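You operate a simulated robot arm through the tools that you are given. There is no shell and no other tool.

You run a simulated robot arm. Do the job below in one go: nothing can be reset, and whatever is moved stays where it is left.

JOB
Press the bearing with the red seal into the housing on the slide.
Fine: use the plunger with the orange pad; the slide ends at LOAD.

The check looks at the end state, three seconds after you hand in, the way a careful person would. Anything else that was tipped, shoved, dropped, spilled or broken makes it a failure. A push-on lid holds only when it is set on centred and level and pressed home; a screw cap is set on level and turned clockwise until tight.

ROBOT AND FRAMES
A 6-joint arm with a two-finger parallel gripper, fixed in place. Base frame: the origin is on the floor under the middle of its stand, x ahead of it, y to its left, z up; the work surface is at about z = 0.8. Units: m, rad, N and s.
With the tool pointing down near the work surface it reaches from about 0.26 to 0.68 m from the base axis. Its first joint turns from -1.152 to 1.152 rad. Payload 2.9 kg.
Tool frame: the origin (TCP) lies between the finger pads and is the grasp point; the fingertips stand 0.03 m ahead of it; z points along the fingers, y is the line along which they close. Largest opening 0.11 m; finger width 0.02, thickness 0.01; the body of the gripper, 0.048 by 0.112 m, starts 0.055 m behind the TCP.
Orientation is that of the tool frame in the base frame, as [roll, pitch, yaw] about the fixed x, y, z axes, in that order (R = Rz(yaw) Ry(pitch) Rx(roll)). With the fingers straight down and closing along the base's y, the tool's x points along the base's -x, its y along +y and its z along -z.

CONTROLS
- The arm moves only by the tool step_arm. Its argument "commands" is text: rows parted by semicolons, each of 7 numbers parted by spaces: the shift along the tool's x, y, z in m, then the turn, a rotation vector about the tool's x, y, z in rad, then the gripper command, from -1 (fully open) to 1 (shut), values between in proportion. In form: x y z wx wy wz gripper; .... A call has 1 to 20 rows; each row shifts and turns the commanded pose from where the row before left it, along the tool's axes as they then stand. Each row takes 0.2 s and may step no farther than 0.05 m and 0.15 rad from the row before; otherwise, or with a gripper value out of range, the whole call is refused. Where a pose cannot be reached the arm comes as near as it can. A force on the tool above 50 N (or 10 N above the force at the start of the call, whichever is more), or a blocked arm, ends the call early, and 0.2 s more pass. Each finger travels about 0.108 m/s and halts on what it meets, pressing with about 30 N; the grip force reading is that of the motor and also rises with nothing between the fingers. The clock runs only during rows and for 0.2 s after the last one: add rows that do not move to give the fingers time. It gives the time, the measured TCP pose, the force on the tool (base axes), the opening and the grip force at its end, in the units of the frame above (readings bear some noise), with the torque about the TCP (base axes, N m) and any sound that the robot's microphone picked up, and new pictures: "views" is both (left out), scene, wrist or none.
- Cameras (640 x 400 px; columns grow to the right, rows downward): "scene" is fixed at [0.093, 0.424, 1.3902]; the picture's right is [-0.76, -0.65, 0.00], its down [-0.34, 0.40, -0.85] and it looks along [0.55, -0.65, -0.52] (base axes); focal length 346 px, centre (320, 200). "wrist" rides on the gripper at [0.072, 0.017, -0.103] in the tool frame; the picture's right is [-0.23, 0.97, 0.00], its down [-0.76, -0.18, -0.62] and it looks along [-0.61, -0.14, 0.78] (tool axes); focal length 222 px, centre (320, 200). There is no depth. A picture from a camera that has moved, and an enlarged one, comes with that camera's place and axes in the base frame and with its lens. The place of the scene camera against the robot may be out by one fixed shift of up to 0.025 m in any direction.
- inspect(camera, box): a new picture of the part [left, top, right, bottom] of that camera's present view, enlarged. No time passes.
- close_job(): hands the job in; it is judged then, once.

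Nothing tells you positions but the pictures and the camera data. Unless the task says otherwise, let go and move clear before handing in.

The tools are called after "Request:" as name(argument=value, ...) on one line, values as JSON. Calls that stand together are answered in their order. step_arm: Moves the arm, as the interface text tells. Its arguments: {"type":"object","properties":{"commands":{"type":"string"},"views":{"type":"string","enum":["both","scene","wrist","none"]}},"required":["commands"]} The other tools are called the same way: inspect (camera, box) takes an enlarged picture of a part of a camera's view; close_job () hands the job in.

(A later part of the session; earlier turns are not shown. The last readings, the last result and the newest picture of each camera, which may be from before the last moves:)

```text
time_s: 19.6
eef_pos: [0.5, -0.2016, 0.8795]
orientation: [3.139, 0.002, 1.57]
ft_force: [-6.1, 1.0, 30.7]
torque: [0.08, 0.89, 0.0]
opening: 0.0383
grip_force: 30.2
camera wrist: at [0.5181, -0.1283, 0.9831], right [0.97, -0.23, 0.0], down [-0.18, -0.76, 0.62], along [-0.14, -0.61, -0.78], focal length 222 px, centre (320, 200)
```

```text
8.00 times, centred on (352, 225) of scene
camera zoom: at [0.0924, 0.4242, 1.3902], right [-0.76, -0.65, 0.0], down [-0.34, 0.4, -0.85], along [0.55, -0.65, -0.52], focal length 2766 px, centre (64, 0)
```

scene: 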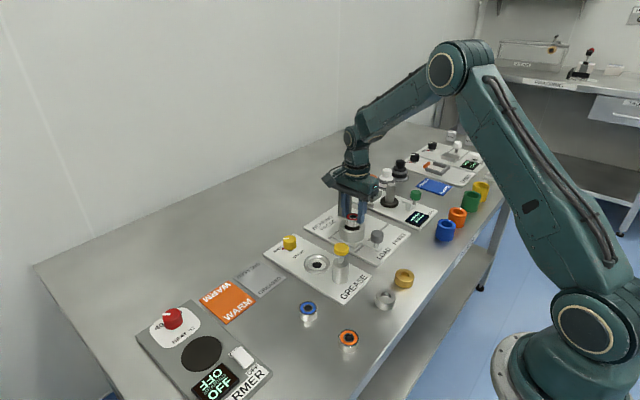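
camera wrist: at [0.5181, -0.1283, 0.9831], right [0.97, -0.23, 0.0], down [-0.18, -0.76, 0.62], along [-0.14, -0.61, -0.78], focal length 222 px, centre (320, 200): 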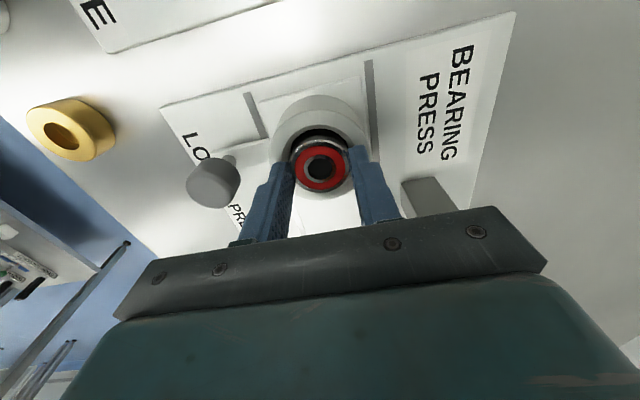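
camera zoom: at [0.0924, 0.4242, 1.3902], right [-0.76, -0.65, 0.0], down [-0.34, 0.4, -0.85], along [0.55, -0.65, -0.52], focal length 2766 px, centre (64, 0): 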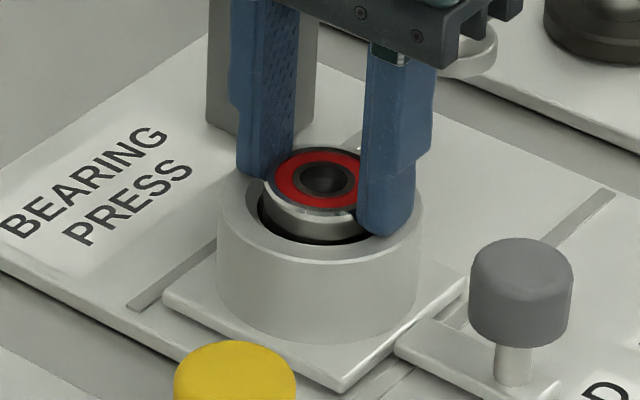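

Force has risen to 31 N with the load on one side, so the bearing is seated in the mouth or a fingertip is touching the housing rim. I'll relax the downward load and check before releasing.

Request:
step_arm(commands="0 0 -0.001 0 0 0 1; 0 0 -0.001 0 0 0 1; 0 0 0 0 0 0 1", views="wrist")

Request:
inspect(camera="scene", box=[336, 205, 368, 230])

Request:
inspect(camera="wrist", box=[270, 115, 366, 175])

```text
time_s: 20.4
eef_pos: [0.5002, -0.2006, 0.8796]
orientation: [3.141, -0.001, 1.571]
ft_force: [6.5, -3.2, 10.6]
torque: [-0.05, 0.14, 0.1]
opening: 0.0381
grip_force: 30.2
camera wrist: at [0.518, -0.1283, 0.9832], right [0.97, -0.23, 0.0], down [-0.18, -0.76, 0.62], along [-0.14, -0.61, -0.78], focal length 222 px, centre (320, 200)
```

wrist: 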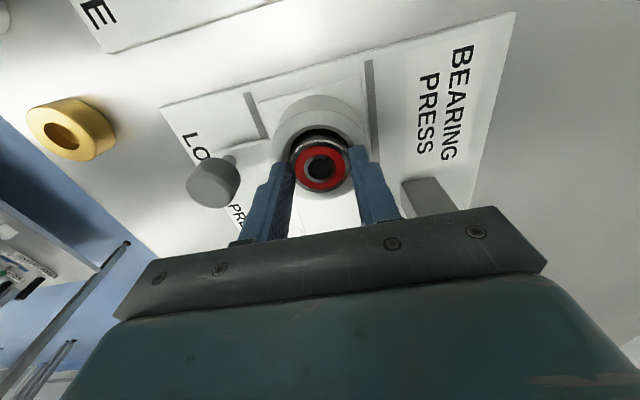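

```text
16.00 times, centred on (352, 218) of scene
camera zoom: at [0.093, 0.4239, 1.3902], right [-0.76, -0.65, 0.0], down [-0.34, 0.4, -0.85], along [0.55, -0.65, -0.52], focal length 5531 px, centre (-192, -80)
```

zoom: 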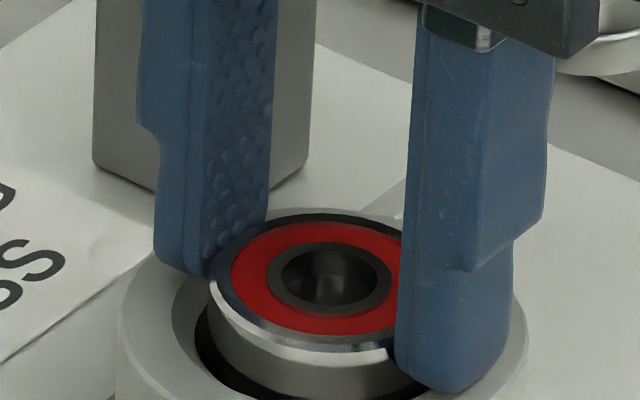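

```text
6.67 times, centred on (318, 145) of wrist
camera zoom: at [0.518, -0.1283, 0.9832], right [0.97, -0.23, 0.0], down [-0.18, -0.76, 0.62], along [-0.14, -0.61, -0.78], focal length 1481 px, centre (333, 567)
```

zoom: 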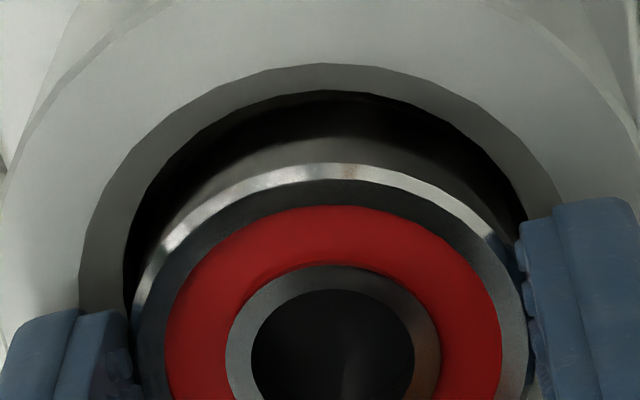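

The load is lighter now (about 11 N) and the bearing sits level inside the bore mouth. I'll open the fingers gently to let it rest.

Request:
step_arm(commands="0 0 0 0 0 0 0.28; 0 0 0 0 0 0 0.22; 0 0 0 0 0 0 0.12; 0 0 0 0 0 0 0.09; 0 0 0 0 0 0 0.09", views="wrist")

Request:
inspect(camera="scene", box=[320, 200, 384, 250])

Request:
inspect(camera="wrist", box=[270, 115, 366, 175])

```text
time_s: 21.6
eef_pos: [0.4974, -0.2001, 0.88]
orientation: [-3.139, -0.001, 1.571]
ft_force: [-12.2, 1.3, 13.8]
torque: [0.03, -0.07, 0.05]
opening: 0.0442
grip_force: 0.0
camera wrist: at [0.5167, -0.128, 0.9832], right [0.97, -0.23, 0.0], down [-0.18, -0.76, 0.62], along [-0.14, -0.61, -0.78], focal length 222 px, centre (320, 200)
```

wrist: 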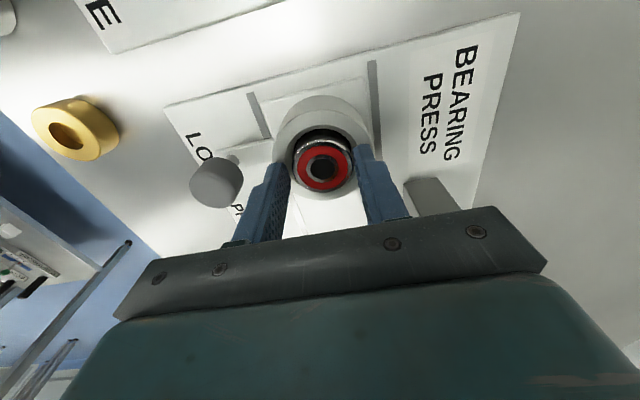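

```text
8.00 times, centred on (352, 225) of scene
camera zoom: at [0.0925, 0.4241, 1.3902], right [-0.76, -0.65, 0.0], down [-0.34, 0.4, -0.85], along [0.55, -0.65, -0.52], focal length 2766 px, centre (64, 0)
```

zoom: 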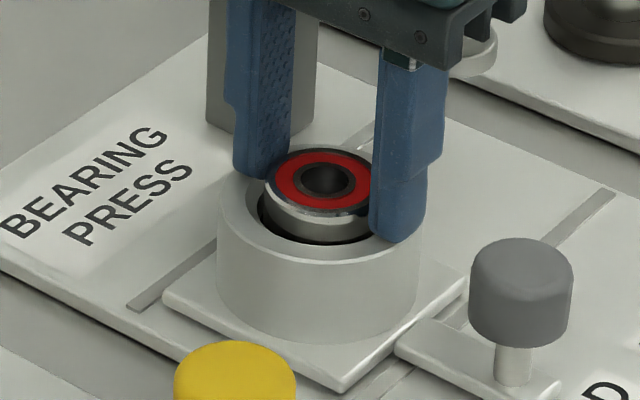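

```text
6.67 times, centred on (318, 145) of wrist
camera zoom: at [0.5167, -0.128, 0.9832], right [0.97, -0.23, 0.0], down [-0.18, -0.76, 0.62], along [-0.14, -0.61, -0.78], focal length 1481 px, centre (333, 567)
```

zoom: 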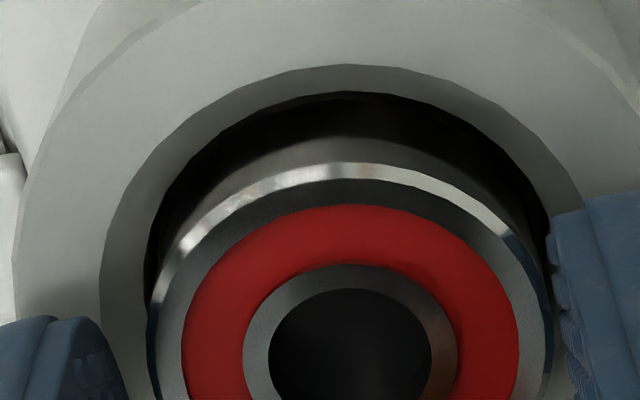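

The bearing is free and looks centred in the bore, but the fingertips are rubbing on the housing rim, which limits their opening. I'll raise slightly, finish opening, then rise straight up.

Request:
step_arm(commands="0 0 -0.0015 0 0 0 0.2; 0 0 -0.0015 0 0 0 0.12; 0 0 -0.001 0 0 0 0.09; 0 0 0 0 0 0 0.09", views="none")

Request:
inspect(camera="wrist", box=[240, 90, 400, 190])

Request:
inspect(camera="scene", box=[320, 200, 384, 250])

```text
time_s: 22.6
eef_pos: [0.4998, -0.2004, 0.8842]
orientation: [-3.141, -0.001, 1.571]
ft_force: [0.2, 0.2, 0.1]
torque: [-0.01, 0.06, 0.04]
opening: 0.0498
grip_force: 0.1
```

```text
4.00 times, centred on (320, 140) of wrist
camera zoom: at [0.5176, -0.1283, 0.987], right [0.97, -0.23, 0.0], down [-0.18, -0.76, 0.62], along [-0.14, -0.61, -0.78], focal length 888 px, centre (320, 440)
```

zoom: 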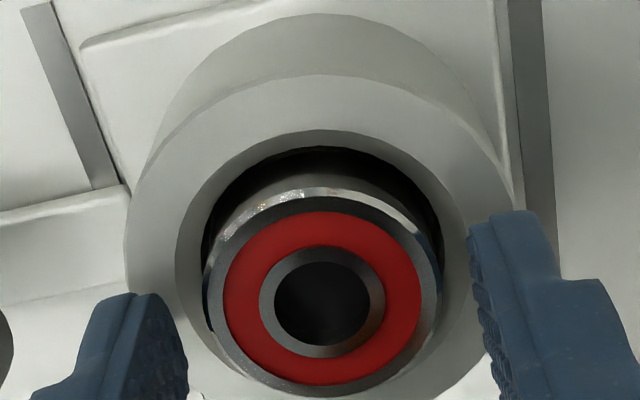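

```text
8.00 times, centred on (352, 225) of scene
camera zoom: at [0.093, 0.424, 1.3902], right [-0.76, -0.65, 0.0], down [-0.34, 0.4, -0.85], along [0.55, -0.65, -0.52], focal length 2766 px, centre (64, 0)
```

zoom: 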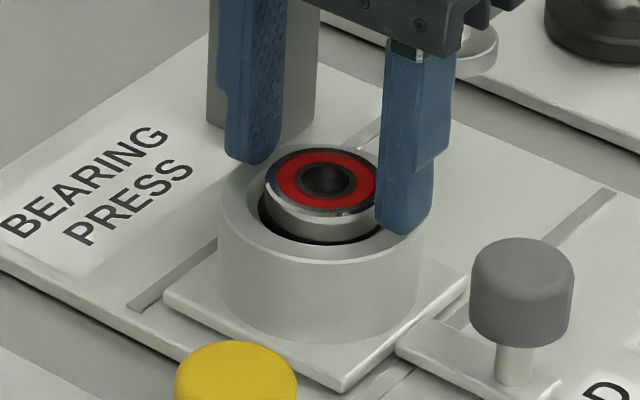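

The tool is free of all loads and the bearing sits in the bore mouth. I'll rise straight up and inspect how it sits.

Request:
step_arm(commands="0 0 -0.01 0 0 0 0.09; 0 0 -0.03 0 0 0 0.09; 0 0 -0.04 0 0 0 0.09; 0 0 -0.04 0 0 0 0.09; 0 0 0 0 0 0 0.09", views="both")

Request:
inspect(camera="wrist", box=[240, 50, 400, 150])

Request:
inspect(camera="scene", box=[320, 160, 416, 250])

```text
time_s: 23.8
eef_pos: [0.4982, -0.2007, 1.0041]
orientation: [-3.139, 0.0, 1.572]
ft_force: [-0.4, 0.5, 0.8]
torque: [0.01, 0.02, 0.01]
opening: 0.0499
grip_force: 0.0
camera wrist: at [0.5165, -0.1285, 1.1075], right [0.97, -0.23, 0.0], down [-0.18, -0.76, 0.62], along [-0.14, -0.61, -0.78], focal length 222 px, centre (320, 200)
```

scene: 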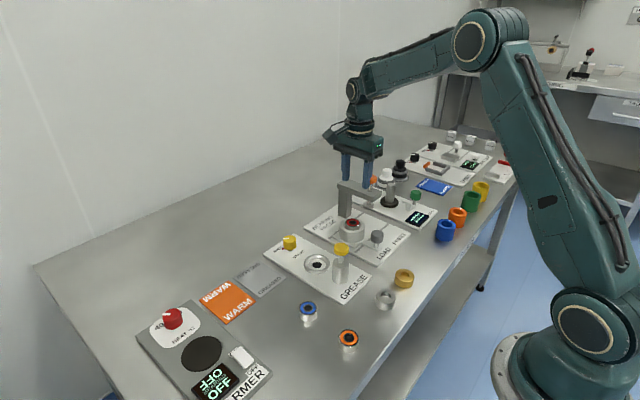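
wrist: 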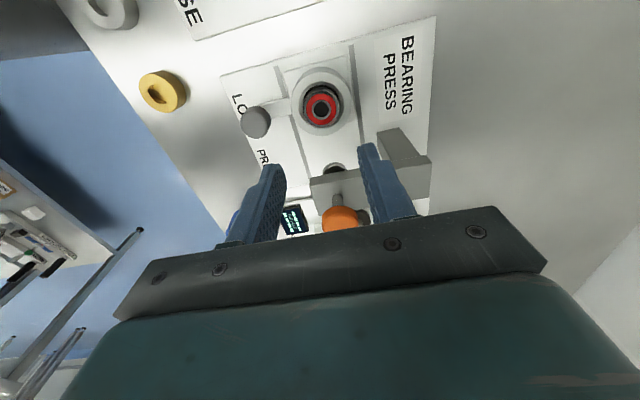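

```text
4.00 times, centred on (320, 100) of wrist
camera zoom: at [0.5165, -0.1285, 1.1075], right [0.97, -0.23, 0.0], down [-0.18, -0.76, 0.62], along [-0.14, -0.61, -0.78], focal length 888 px, centre (320, 600)
```

zoom: 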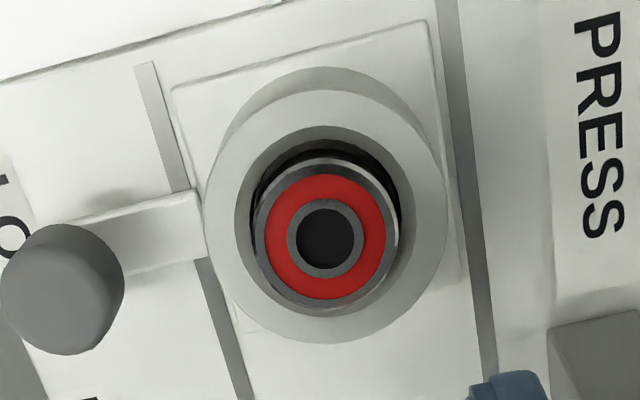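

```text
4.44 times, centred on (368, 205) of scene
camera zoom: at [0.093, 0.424, 1.3902], right [-0.76, -0.65, 0.0], down [-0.34, 0.4, -0.85], along [0.55, -0.65, -0.52], focal length 1536 px, centre (107, 178)
```

zoom: 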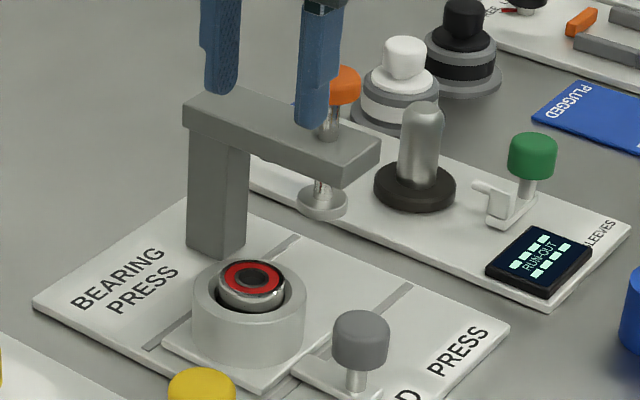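

The bearing sits level and centred in the mouth of the housing. Next I move over the slide's grey knob at about (0.424, -0.199), turn the gripper back so the fingers close along y, and view the press.

Request:
step_arm(commands="0 -0.038 0 0 0 0 -0.1; 0.0015 -0.038 0 0 0 0 -0.1; 0 0 0 0 0 -0.1428 -0.1; 0 0 0 0 0 -0.1428 -0.1; 0 0 0 0 0 -0.1428 -0.1; 0 0 0 0 0 -0.1428 -0.1; 0 0 0 0 0 -0.1428 -0.1; 0 0 0 0 0 -0.1428 -0.1; 0 0 0 0 0 -0.1428 -0.1; 0 0 0 0 0 -0.1428 -0.1; 0 0 0 0 0 -0.1428 -0.1; 0 0 0 0 0 -0.1428 -0.1; 0 0 0 0 0 -0.1428 -0.1; 0 0 0 0 0 0 -0.1; 0 0 0 0 0 0 -0.1", views="both")

Request:
inspect(camera="wrist", box=[200, 60, 440, 210])

Request:
inspect(camera="scene", box=[320, 160, 416, 250])

```text
time_s: 27.0
eef_pos: [0.4238, -0.1989, 1.0042]
orientation: [-3.14, 0.0, -3.141]
ft_force: [-1.0, 0.4, 1.0]
torque: [0.0, 0.01, -0.02]
opening: 0.0603
grip_force: 0.1
camera wrist: at [0.352, -0.182, 1.107], right [0.23, 0.97, 0.0], down [0.76, -0.18, 0.62], along [0.61, -0.14, -0.78], focal length 222 px, centre (320, 200)
```

scene: 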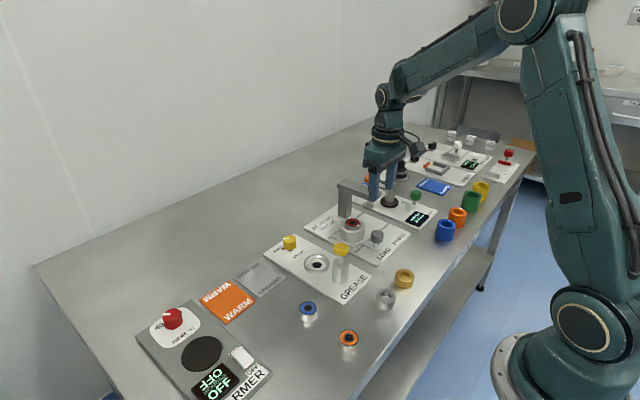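
wrist: 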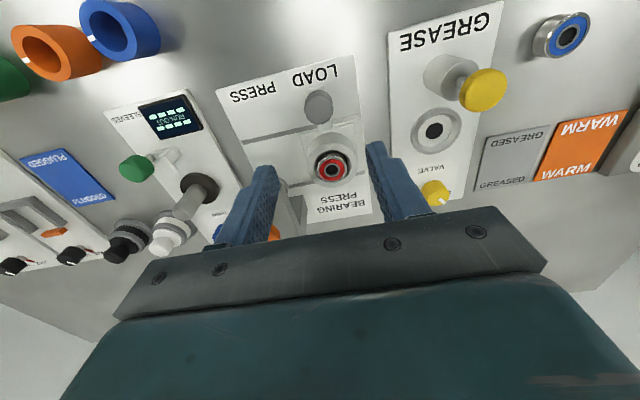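

```text
2.67 times, centred on (320, 135) of wrist
camera zoom: at [0.352, -0.182, 1.107], right [0.23, 0.97, 0.0], down [0.76, -0.18, 0.62], along [0.61, -0.14, -0.78], focal length 592 px, centre (320, 373)
```

zoom: 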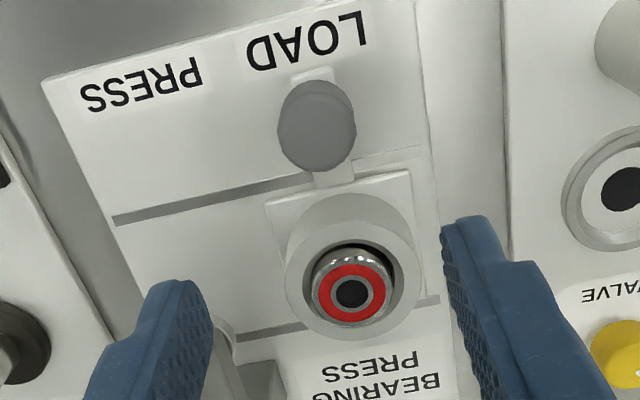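

```text
4.44 times, centred on (368, 205) of scene
camera zoom: at [0.093, 0.424, 1.3902], right [-0.76, -0.65, 0.0], down [-0.34, 0.4, -0.85], along [0.55, -0.65, -0.52], focal length 1536 px, centre (107, 178)
```

zoom: 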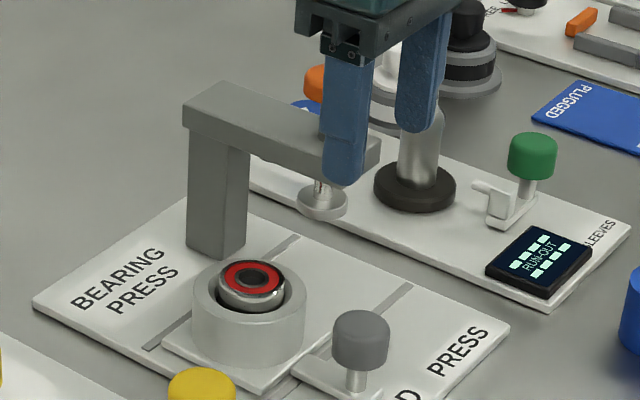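

The gripper is above the grey knob with the fingers closing along y and well clear of the press beam. I'll descend around the knob.

Request:
step_arm(commands="0 0 0.035 0 0 0 -0.1; 0 0 0.035 0 0 0 -0.1; 0 0 0.035 0 0 0 -0.1; 0 0 0.02 0 0 0 -0.1; 0 0 0.01 0 0 0 -0.1; 0 0 0 0 0 0 -0.1", views="both")

Request:
inspect(camera="wrist", box=[200, 60, 440, 210])

Request:
inspect(camera="scene", box=[320, 170, 416, 260])

```text
time_s: 28.4
eef_pos: [0.4249, -0.1996, 0.8699]
orientation: [-3.14, 0.0, 3.141]
ft_force: [0.6, 0.1, -1.3]
torque: [0.02, -0.01, -0.01]
opening: 0.0606
grip_force: 0.0
camera wrist: at [0.3543, -0.1822, 0.973], right [0.23, 0.97, 0.0], down [0.76, -0.18, 0.62], along [0.61, -0.14, -0.78], focal length 222 px, centre (320, 200)
```

scene: 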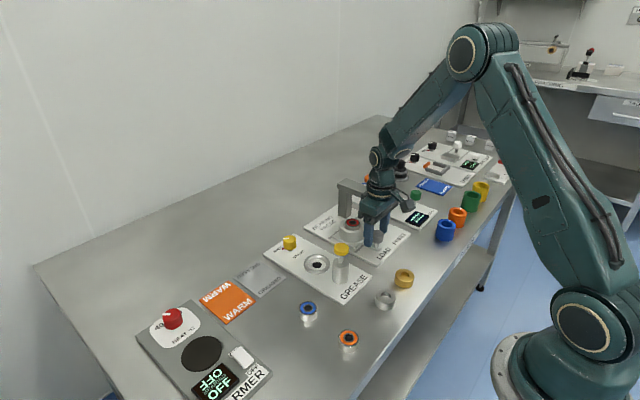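
wrist: 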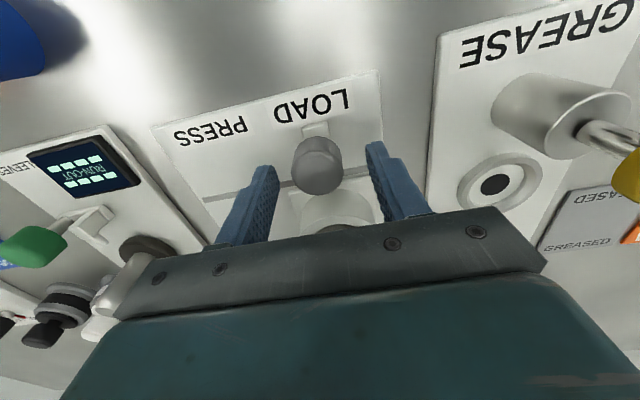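

```text
2.67 times, centred on (320, 135) of wrist
camera zoom: at [0.3543, -0.1822, 0.973], right [0.23, 0.97, 0.0], down [0.76, -0.18, 0.62], along [0.61, -0.14, -0.78], focal length 592 px, centre (320, 373)
```

zoom: 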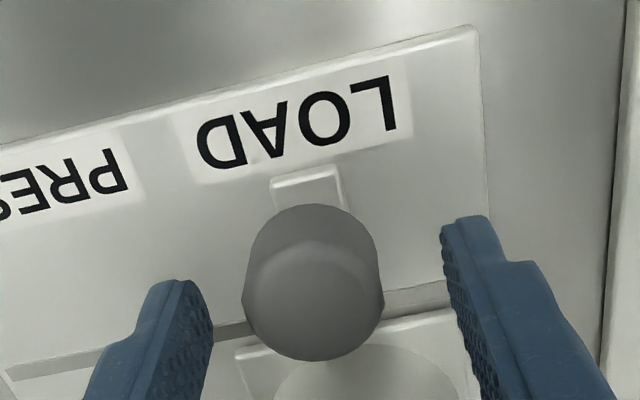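

```text
4.44 times, centred on (368, 215) of scene
camera zoom: at [0.093, 0.424, 1.3902], right [-0.76, -0.65, 0.0], down [-0.34, 0.4, -0.85], along [0.55, -0.65, -0.52], focal length 1536 px, centre (107, 133)
```

zoom: 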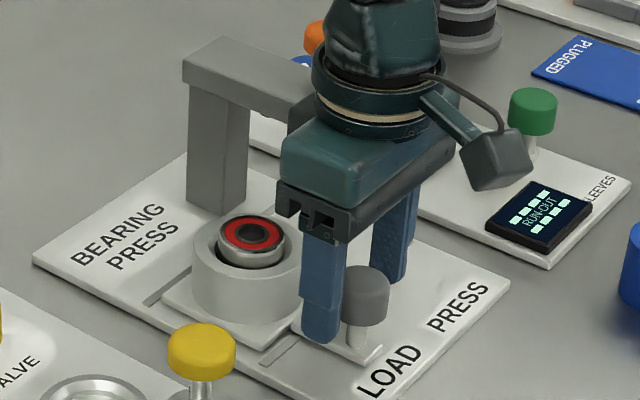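

The knob is between the fingers, about 2 mm to −y and 3–4 mm to −x of the tool axis. I'll correct that, lower slightly and close to a loose capture, leaving a little slack so the slide guides itself.

Request:
step_arm(commands="0.003 -0.0018 0 0 0 0 -0.1; 0 0 0.004 0 0 0 -0.1; 0 0 0 0 0 0 0.1; 0 0 0 0 0 0 0.2; 0 0 0 0 0 0 0.27; 0 0 0 0 0 0 0.27", views="both")

Request:
inspect(camera="wrist", box=[200, 60, 440, 210])

```text
time_s: 29.8
eef_pos: [0.4209, -0.2001, 0.8655]
orientation: [3.14, 0.0, -3.14]
ft_force: [-0.4, 0.2, 0.4]
torque: [-0.02, 0.0, -0.01]
opening: 0.0401
grip_force: 0.2
camera wrist: at [0.3505, -0.1843, 0.9691], right [0.23, 0.97, 0.0], down [0.76, -0.18, 0.62], along [0.61, -0.14, -0.78], focal length 222 px, centre (320, 200)
```

scene: 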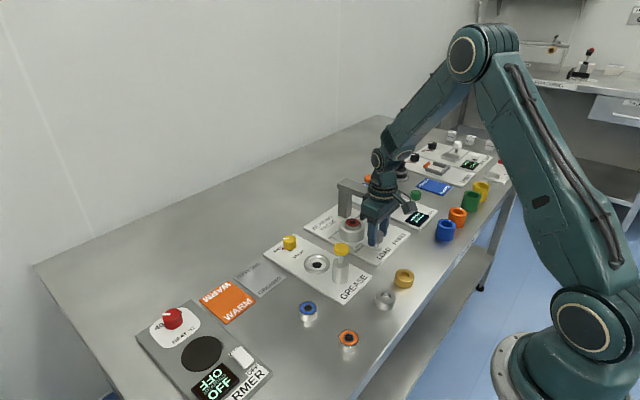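
wrist: 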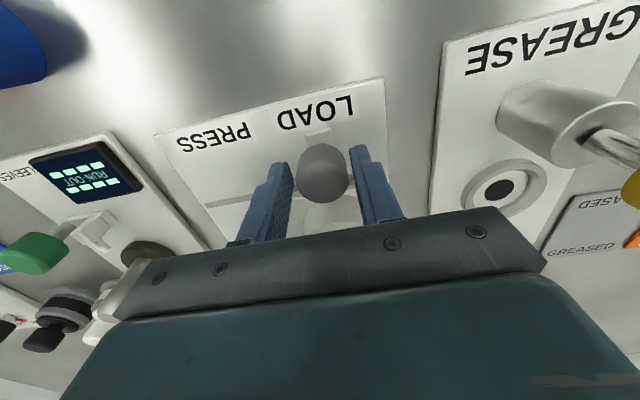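

```text
2.67 times, centred on (320, 135) of wrist
camera zoom: at [0.3505, -0.1843, 0.9691], right [0.23, 0.97, 0.0], down [0.76, -0.18, 0.62], along [0.61, -0.14, -0.78], focal length 592 px, centre (320, 373)
```

zoom: 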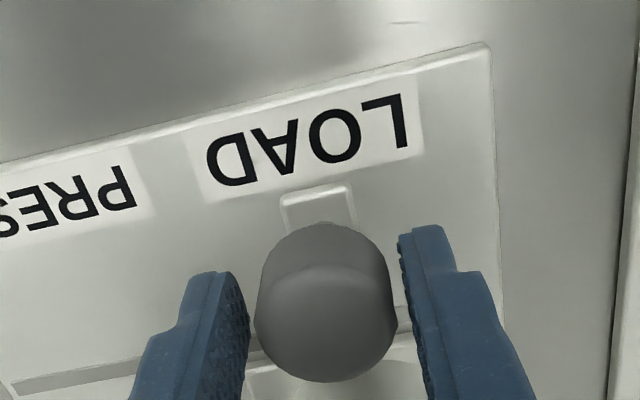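

The knob is loosely captured. I'll now push the slide smoothly toward PRESS (−y).

Request:
step_arm(commands="0 -0.002 0 0 0 0 0.27; 0 -0.002 0 0 0 0 0.27; 0 -0.003 0 0 0 0 0.27; 0 -0.004 0 0 0 0 0.27; 0 -0.004 0 0 0 0 0.27; 0 -0.004 0 0 0 0 0.27; 0 -0.004 0 0 0 0 0.27; 0 -0.004 0 0 0 0 0.27; 0 -0.004 0 0 0 0 0.27; 0 -0.004 0 0 0 0 0.27; 0 -0.003 0 0 0 0 0.27; 0 -0.002 0 0 0 0 0.27; 0 0 0 0 0 0 0.27", views="both")

Request:
inspect(camera="scene", box=[320, 160, 416, 250])

Request:
inspect(camera="wrist", box=[200, 60, 440, 210])

```text
time_s: 32.6
eef_pos: [0.4206, -0.2407, 0.8662]
orientation: [3.14, 0.0, -3.14]
ft_force: [1.7, 2.1, -0.8]
torque: [0.0, -0.03, -0.02]
opening: 0.0409
grip_force: 0.7
camera wrist: at [0.3497, -0.224, 0.9687], right [0.23, 0.97, 0.0], down [0.76, -0.18, 0.62], along [0.61, -0.14, -0.78], focal length 222 px, centre (320, 200)
```

scene: 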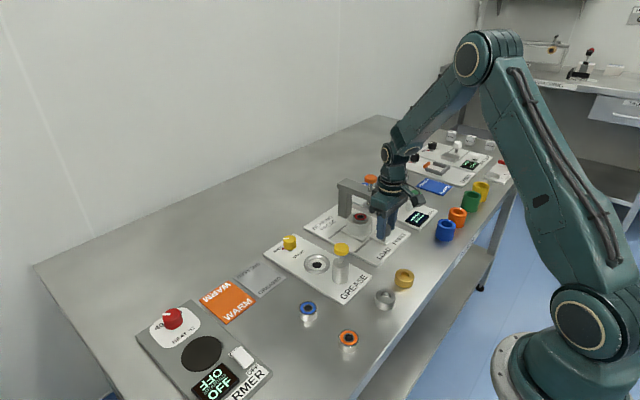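
wrist: 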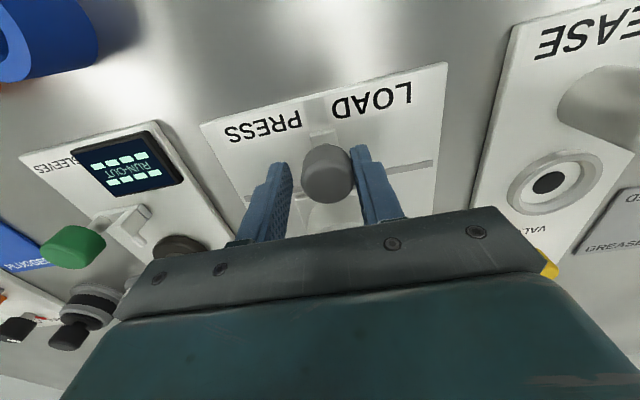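

```text
4.44 times, centred on (368, 205) of scene
camera zoom: at [0.093, 0.424, 1.3902], right [-0.76, -0.65, 0.0], down [-0.34, 0.4, -0.85], along [0.55, -0.65, -0.52], focal length 1536 px, centre (107, 178)
```

zoom: 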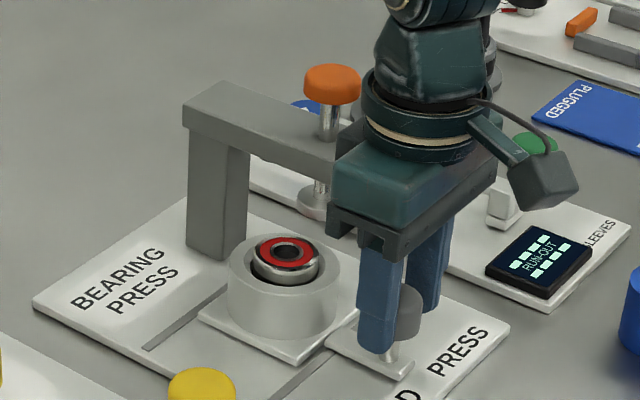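

```text
2.67 times, centred on (320, 135) of wrist
camera zoom: at [0.3497, -0.224, 0.9687], right [0.23, 0.97, 0.0], down [0.76, -0.18, 0.62], along [0.61, -0.14, -0.78], focal length 592 px, centre (320, 373)
```

zoom: 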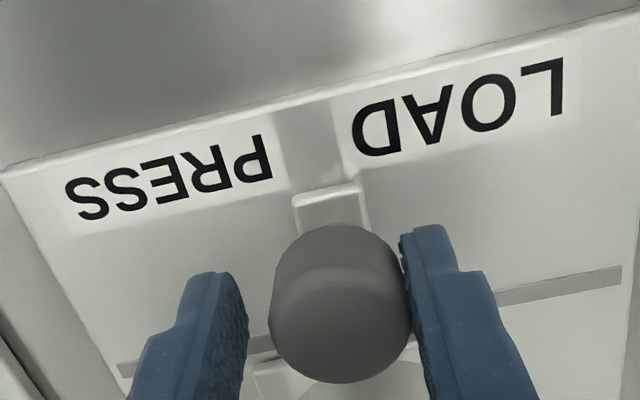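

The slide moves easily (about 2 N) and the bearing stays seated. I'll continue the remaining travel and stop on the end stop.

Request:
step_arm(commands="0 -0.002 0 0 0 0 0.27; 0 -0.003 0 0 0 0 0.27; 0 -0.004 0 0 0 0 0.27; 0 -0.004 0 0 0 0 0.27; 0 -0.004 0 0 0 0 0.27; 0 -0.004 0 0 0 0 0.27; 0 -0.003 0 0 0 0 0.27; 0 -0.002 0 0 0 0 0.27; 0 0 0 0 0 0 0.27", views="both")

Request:
inspect(camera="scene", box=[320, 160, 416, 250])

Request:
inspect(camera="wrist", box=[200, 60, 440, 210])

```text
time_s: 34.6
eef_pos: [0.4209, -0.2676, 0.8661]
orientation: [-3.141, -0.001, -3.141]
ft_force: [0.4, 0.8, -0.2]
torque: [0.01, -0.01, -0.01]
opening: 0.0405
grip_force: 0.5
camera wrist: at [0.3501, -0.2503, 0.9683], right [0.23, 0.97, 0.0], down [0.76, -0.18, 0.62], along [0.61, -0.14, -0.78], focal length 222 px, centre (320, 200)
```

scene: 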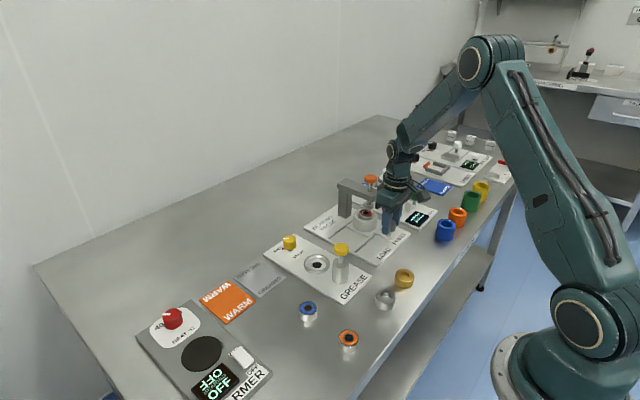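
wrist: 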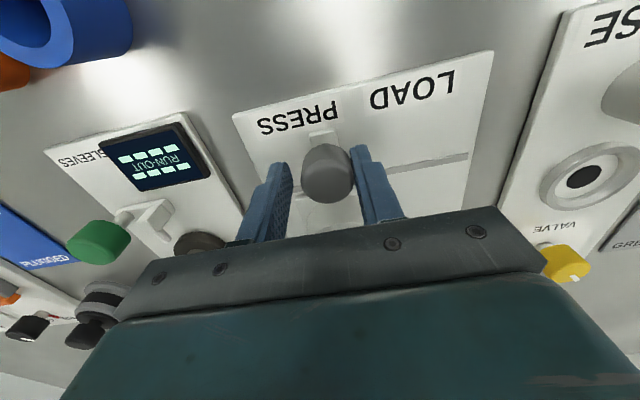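

```text
4.44 times, centred on (368, 205) of scene
camera zoom: at [0.093, 0.424, 1.3902], right [-0.76, -0.65, 0.0], down [-0.34, 0.4, -0.85], along [0.55, -0.65, -0.52], focal length 1536 px, centre (107, 178)
```

zoom: 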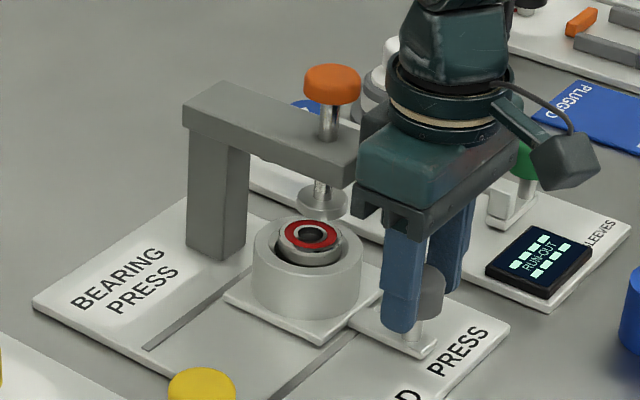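

```text
2.67 times, centred on (320, 135) of wrist
camera zoom: at [0.3501, -0.2503, 0.9683], right [0.23, 0.97, 0.0], down [0.76, -0.18, 0.62], along [0.61, -0.14, -0.78], focal length 592 px, centre (320, 373)
```

zoom: 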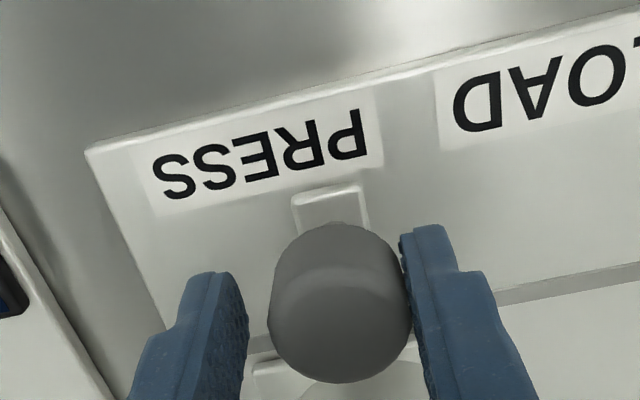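

The bearing is about 10 mm short of the plunger axis. I'll continue slowly until the end stop is felt.

Request:
step_arm(commands="0 -0.002 0 0 0 0 0.27; 0 -0.002 0 0 0 0 0.27; 0 -0.002 0 0 0 0 0.27; 0 -0.002 0 0 0 0 0.27; 0 -0.0015 0 0 0 0 0.27; 0 -0.0015 0 0 0 0 0.27; 0 0 0 0 0 0 0.27", views="both")

Request:
inspect(camera="scene", box=[320, 160, 416, 250])

```text
time_s: 36.2
eef_pos: [0.4209, -0.2775, 0.8655]
orientation: [-3.142, 0.001, 3.14]
ft_force: [0.1, -0.6, -1.4]
torque: [0.0, 0.01, -0.06]
opening: 0.0402
grip_force: 0.1
camera wrist: at [0.3501, -0.2607, 0.9677], right [0.23, 0.97, 0.0], down [0.76, -0.18, 0.62], along [0.61, -0.14, -0.78], focal length 222 px, centre (320, 200)
```

scene: 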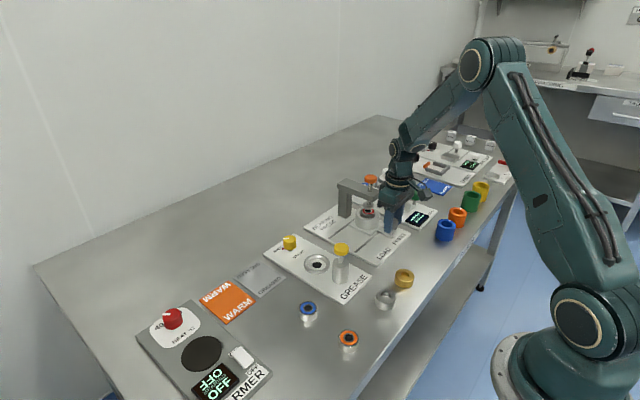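
wrist: 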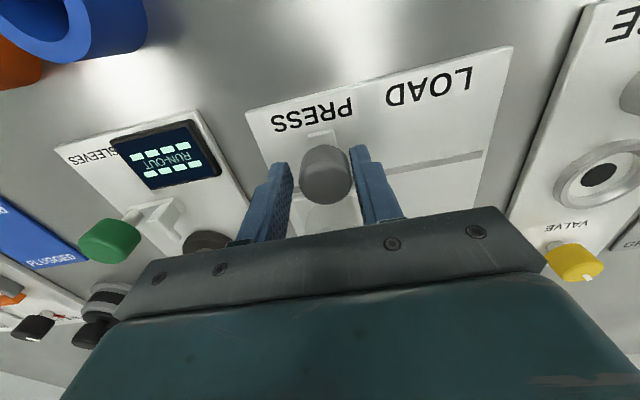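

```text
4.44 times, centred on (368, 205) of scene
camera zoom: at [0.093, 0.424, 1.3902], right [-0.76, -0.65, 0.0], down [-0.34, 0.4, -0.85], along [0.55, -0.65, -0.52], focal length 1536 px, centre (107, 178)
```

zoom: 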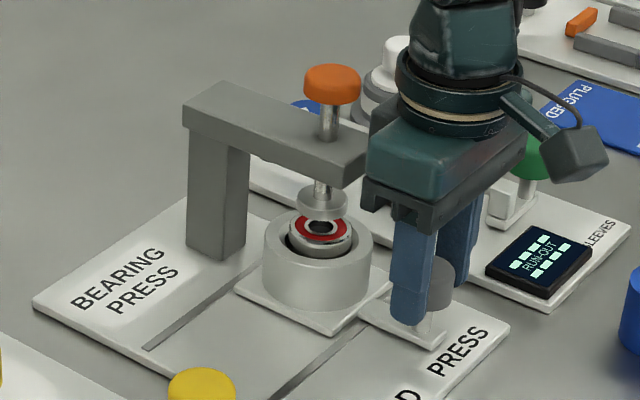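

The bearing is nearly under the plunger and no stop has been felt yet. I'll keep inching forward until the force rises.

Request:
step_arm(commands="0 -0.0015 0 0 0 0 0.27; 0 -0.0015 0 0 0 0 0.27; 0 0 0 0 0 0 0.27", views="none")

Request:
inspect(camera="scene", box=[330, 165, 394, 245])

Request:
inspect(camera="wrist", box=[200, 60, 440, 210])

```text
time_s: 37.0
eef_pos: [0.4217, -0.2807, 0.8641]
orientation: [3.139, 0.0, -3.14]
ft_force: [-2.0, 5.3, 1.1]
torque: [0.08, 0.06, 0.02]
opening: 0.043
grip_force: 2.9
```

```text
5.00 times, centred on (362, 205) of scene
camera zoom: at [0.0929, 0.4241, 1.3902], right [-0.76, -0.65, 0.0], down [-0.34, 0.4, -0.85], along [0.55, -0.65, -0.52], focal length 1728 px, centre (110, 175)
```

zoom: 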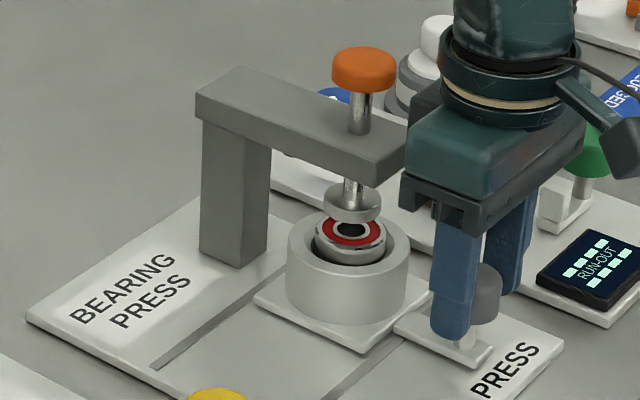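

```text
2.67 times, centred on (320, 135) of wrist
camera zoom: at [0.3501, -0.2636, 0.9677], right [0.23, 0.97, 0.0], down [0.76, -0.18, 0.62], along [0.61, -0.14, -0.78], focal length 592 px, centre (320, 373)
```

zoom: 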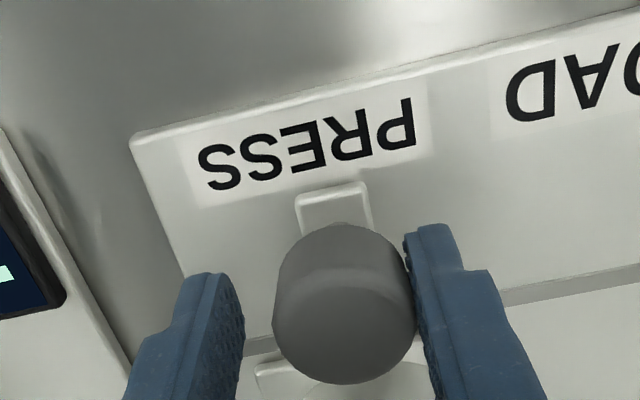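

Resistance has appeared (about 5 N) near the symmetric PRESS position, so this is likely the end stop. I'll push slightly more to confirm.

Request:
step_arm(commands="0 -0.0015 0 0 0 0 0.27; 0 -0.0015 0 0 0 0 0.27; 0 0 0 0 0 0 0.27", views="none")

Request:
inspect(camera="scene", box=[330, 165, 394, 245])

Request:
inspect(camera="wrist", box=[200, 60, 440, 210])

```text
time_s: 37.8
eef_pos: [0.4215, -0.2832, 0.8638]
orientation: [3.14, -0.001, -3.139]
ft_force: [3.1, 15.9, -1.0]
torque: [0.04, 0.24, -0.06]
opening: 0.0481
grip_force: 8.5
```

```text
5.00 times, centred on (362, 205) of scene
camera zoom: at [0.0931, 0.4243, 1.3901], right [-0.76, -0.65, 0.0], down [-0.34, 0.4, -0.85], along [0.55, -0.65, -0.52], focal length 1728 px, centre (110, 175)
```

zoom: 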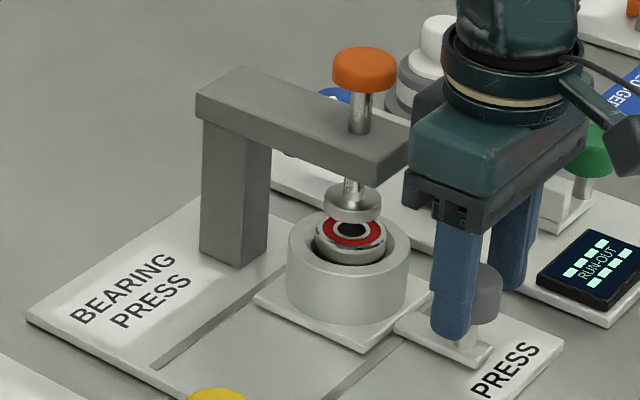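

```text
2.67 times, centred on (320, 135) of wrist
camera zoom: at [0.3501, -0.2665, 0.9677], right [0.22, 0.97, 0.0], down [0.76, -0.18, 0.62], along [0.61, -0.14, -0.78], focal length 592 px, centre (320, 373)
```

zoom: 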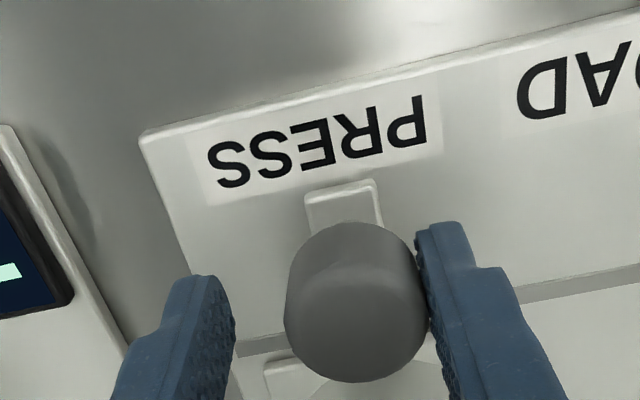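

That is a hard stop: 16 N with no further slide motion, so the slide is at PRESS. I'll open the fingers, centre on the knob so I don't drag it, and rise clear.

Request:
step_arm(commands="0 0.002 0 0 0 0 0.1; 0 0.003 0 0 0 0 -0.09; 0 0.003 0 0 0 0 -0.09; 0 0 0 0 0 0 -0.09; 0 0 -0.01 0 0 0 -0.09; 0 0 -0.03 0 0 0 -0.09; 0 0 -0.04 0 0 0 -0.09; 0 0 -0.045 0 0 0 -0.09; 0 0 -0.045 0 0 0 -0.09; 0 0 0 0 0 0 0.5; 0 0 0 0 0 0 1; 0 0 0 0 0 0 1", views="both")

Request:
inspect(camera="scene", box=[330, 165, 394, 245])

Request:
inspect(camera="wrist", box=[200, 60, 440, 210])

```text
time_s: 40.4
eef_pos: [0.4194, -0.2768, 1.0357]
orientation: [-3.14, 0.0, -3.141]
ft_force: [1.7, 0.3, 1.2]
torque: [0.0, 0.0, 0.02]
opening: 0.0001
grip_force: 30.2
camera wrist: at [0.3494, -0.2588, 1.1386], right [0.23, 0.97, 0.0], down [0.76, -0.18, 0.62], along [0.61, -0.14, -0.78], focal length 222 px, centre (320, 200)
```

scene: 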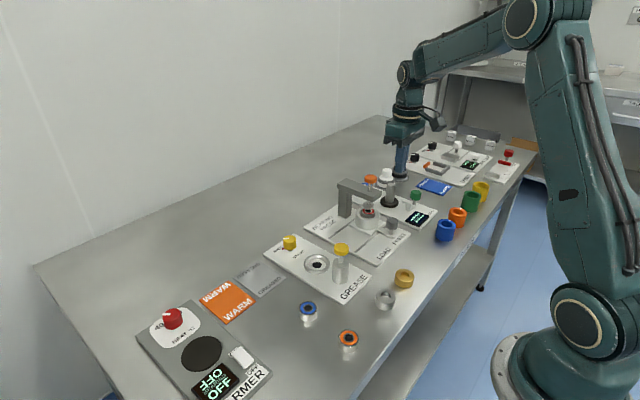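
wrist: 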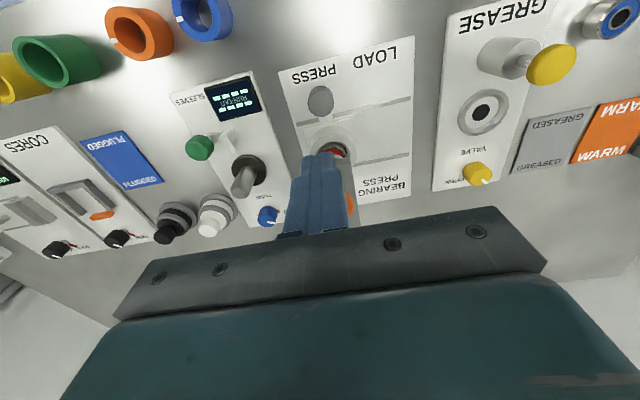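

```text
5.00 times, centred on (362, 205) of scene
camera zoom: at [0.093, 0.424, 1.3902], right [-0.76, -0.65, 0.0], down [-0.34, 0.4, -0.85], along [0.55, -0.65, -0.52], focal length 1728 px, centre (110, 175)
```

zoom: 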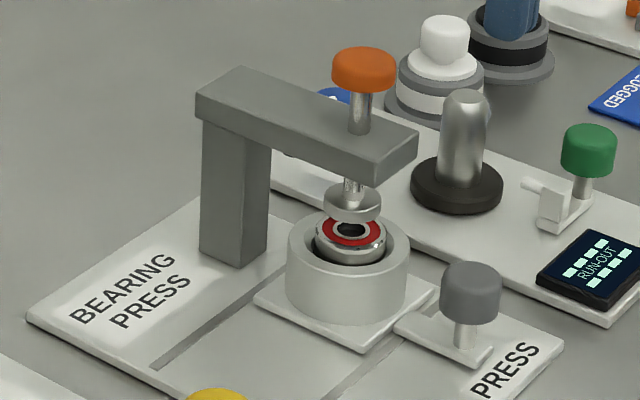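

```text
2.67 times, centred on (320, 135) of wrist
camera zoom: at [0.3494, -0.2588, 1.1386], right [0.23, 0.97, 0.0], down [0.76, -0.18, 0.62], along [0.61, -0.14, -0.78], focal length 592 px, centre (320, 373)
```

zoom: 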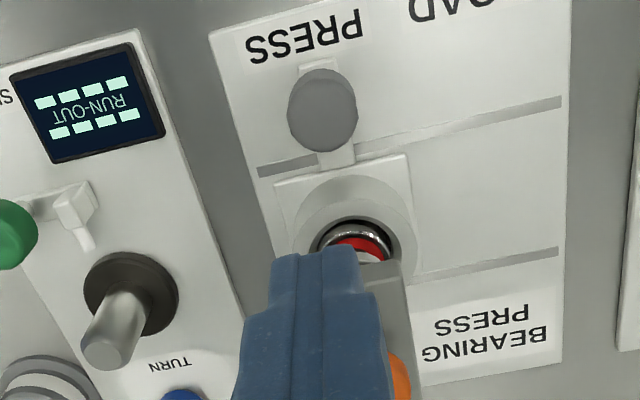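

The slide stays at PRESS with the bearing directly under the plunger. With the fingers closed I'll move over the orange pad at about (0.501, -0.276), staying above it.

Request:
step_arm(commands="-0.04 0 0 0 0 0 1; -0.0395 0 0 0 0 0 1; 0 0 0 0 0 0 1; 0 0 0.015 0 0 0 1; 0 0 0 0 0 0 1", views="both")

Request:
inspect(camera="scene", box=[330, 145, 410, 225])

Request:
inspect(camera="wrist", box=[200, 60, 440, 210])

```text
time_s: 41.6
eef_pos: [0.5007, -0.2771, 1.0206]
orientation: [-3.141, 0.0, 3.141]
ft_force: [0.3, -0.4, -0.4]
torque: [0.03, 0.0, -0.02]
opening: 0.0001
grip_force: 30.1
camera wrist: at [0.4296, -0.2597, 1.1235], right [0.23, 0.97, 0.0], down [0.76, -0.18, 0.62], along [0.61, -0.14, -0.78], focal length 222 px, centre (320, 200)
```

scene: 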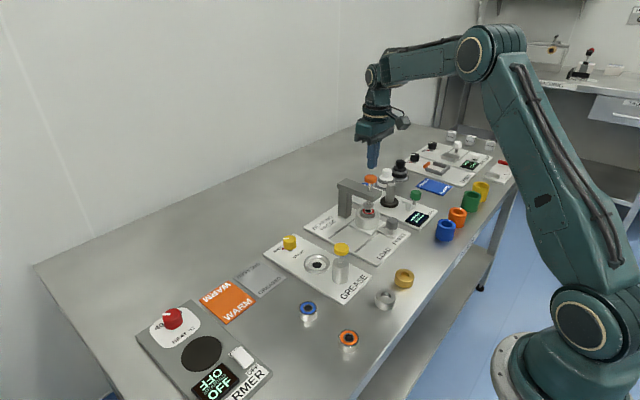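
wrist: 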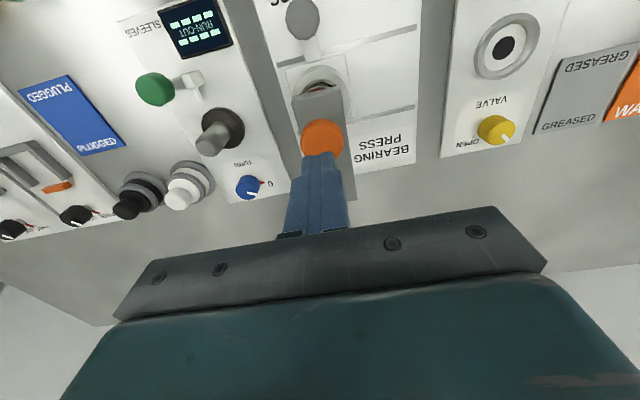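

```text
5.00 times, centred on (370, 185) of scene
camera zoom: at [0.093, 0.424, 1.3902], right [-0.76, -0.65, 0.0], down [-0.34, 0.4, -0.85], along [0.55, -0.65, -0.52], focal length 1728 px, centre (70, 275)
```

zoom: 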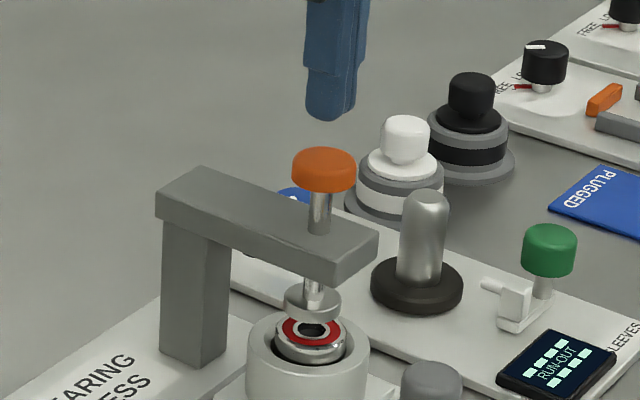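

```text
2.67 times, centred on (320, 135) of wrist
camera zoom: at [0.4296, -0.2597, 1.1235], right [0.23, 0.97, 0.0], down [0.76, -0.18, 0.62], along [0.61, -0.14, -0.78], focal length 592 px, centre (320, 373)
```

zoom: 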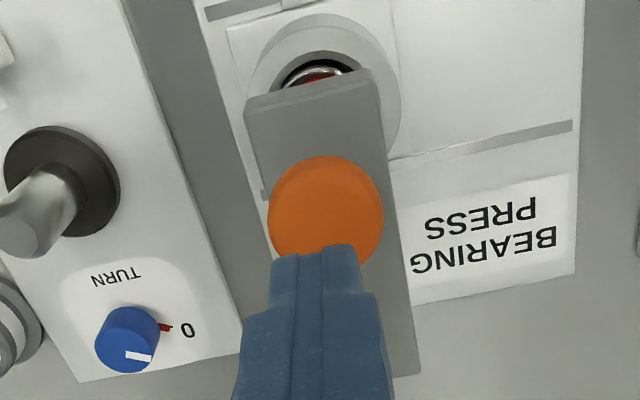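

The pad centre works out at about (0.4986, -0.2743), top near z 0.962, so I'll shift about 3 mm toward −x and 2 mm toward +y. Then I'll come down gently onto the pad.

Request:
step_arm(commands="0.003 0.0024 0 0 0 0 1; 0 0 0.01 0 0 0 1; 0 0 0.01 0 0 0 1; 0 0 0.003 0 0 0 1; 0 0 0.003 0 0 0 1; 0 0 0 0 0 0 1", views="wrist")

Request:
inspect(camera="scene", box=[330, 145, 410, 225])

Request:
inspect(camera="wrist", box=[200, 60, 440, 210])

```text
time_s: 43.0
eef_pos: [0.4964, -0.2735, 0.994]
orientation: [-3.141, -0.001, -3.14]
ft_force: [0.4, 0.4, 0.7]
torque: [-0.04, -0.03, 0.03]
opening: 0.0001
grip_force: 30.5
camera wrist: at [0.4259, -0.2566, 1.0977], right [0.23, 0.97, 0.0], down [0.76, -0.18, 0.62], along [0.61, -0.14, -0.78], focal length 222 px, centre (320, 200)
```

wrist: 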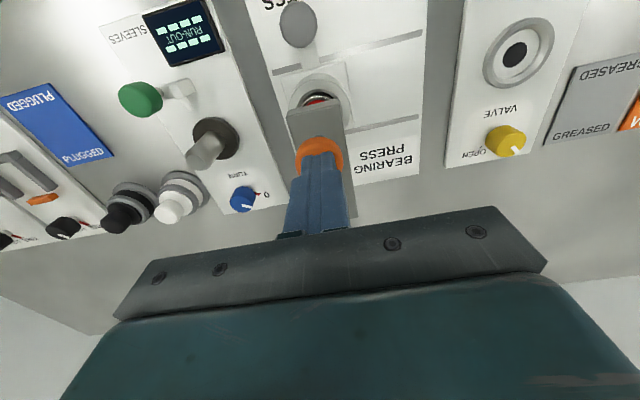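

```text
5.00 times, centred on (370, 185) of scene
camera zoom: at [0.093, 0.424, 1.3902], right [-0.76, -0.65, 0.0], down [-0.34, 0.4, -0.85], along [0.55, -0.65, -0.52], focal length 1728 px, centre (70, 275)
```

zoom: 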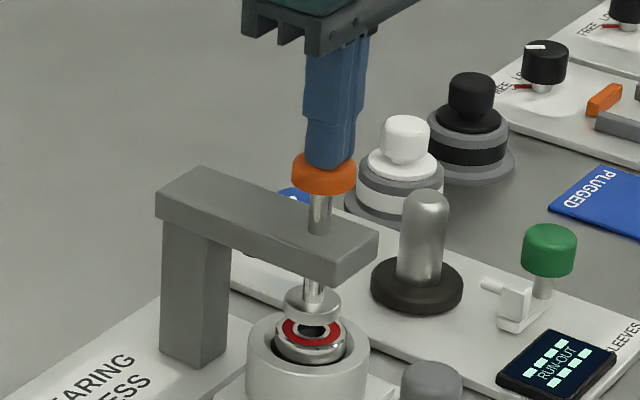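

```text
2.67 times, centred on (320, 135) of wrist
camera zoom: at [0.4259, -0.2566, 1.0977], right [0.23, 0.97, 0.0], down [0.76, -0.18, 0.62], along [0.61, -0.14, -0.78], focal length 592 px, centre (320, 373)
```

zoom: 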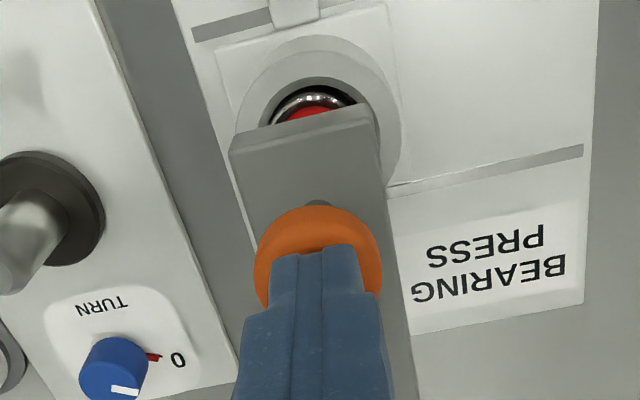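

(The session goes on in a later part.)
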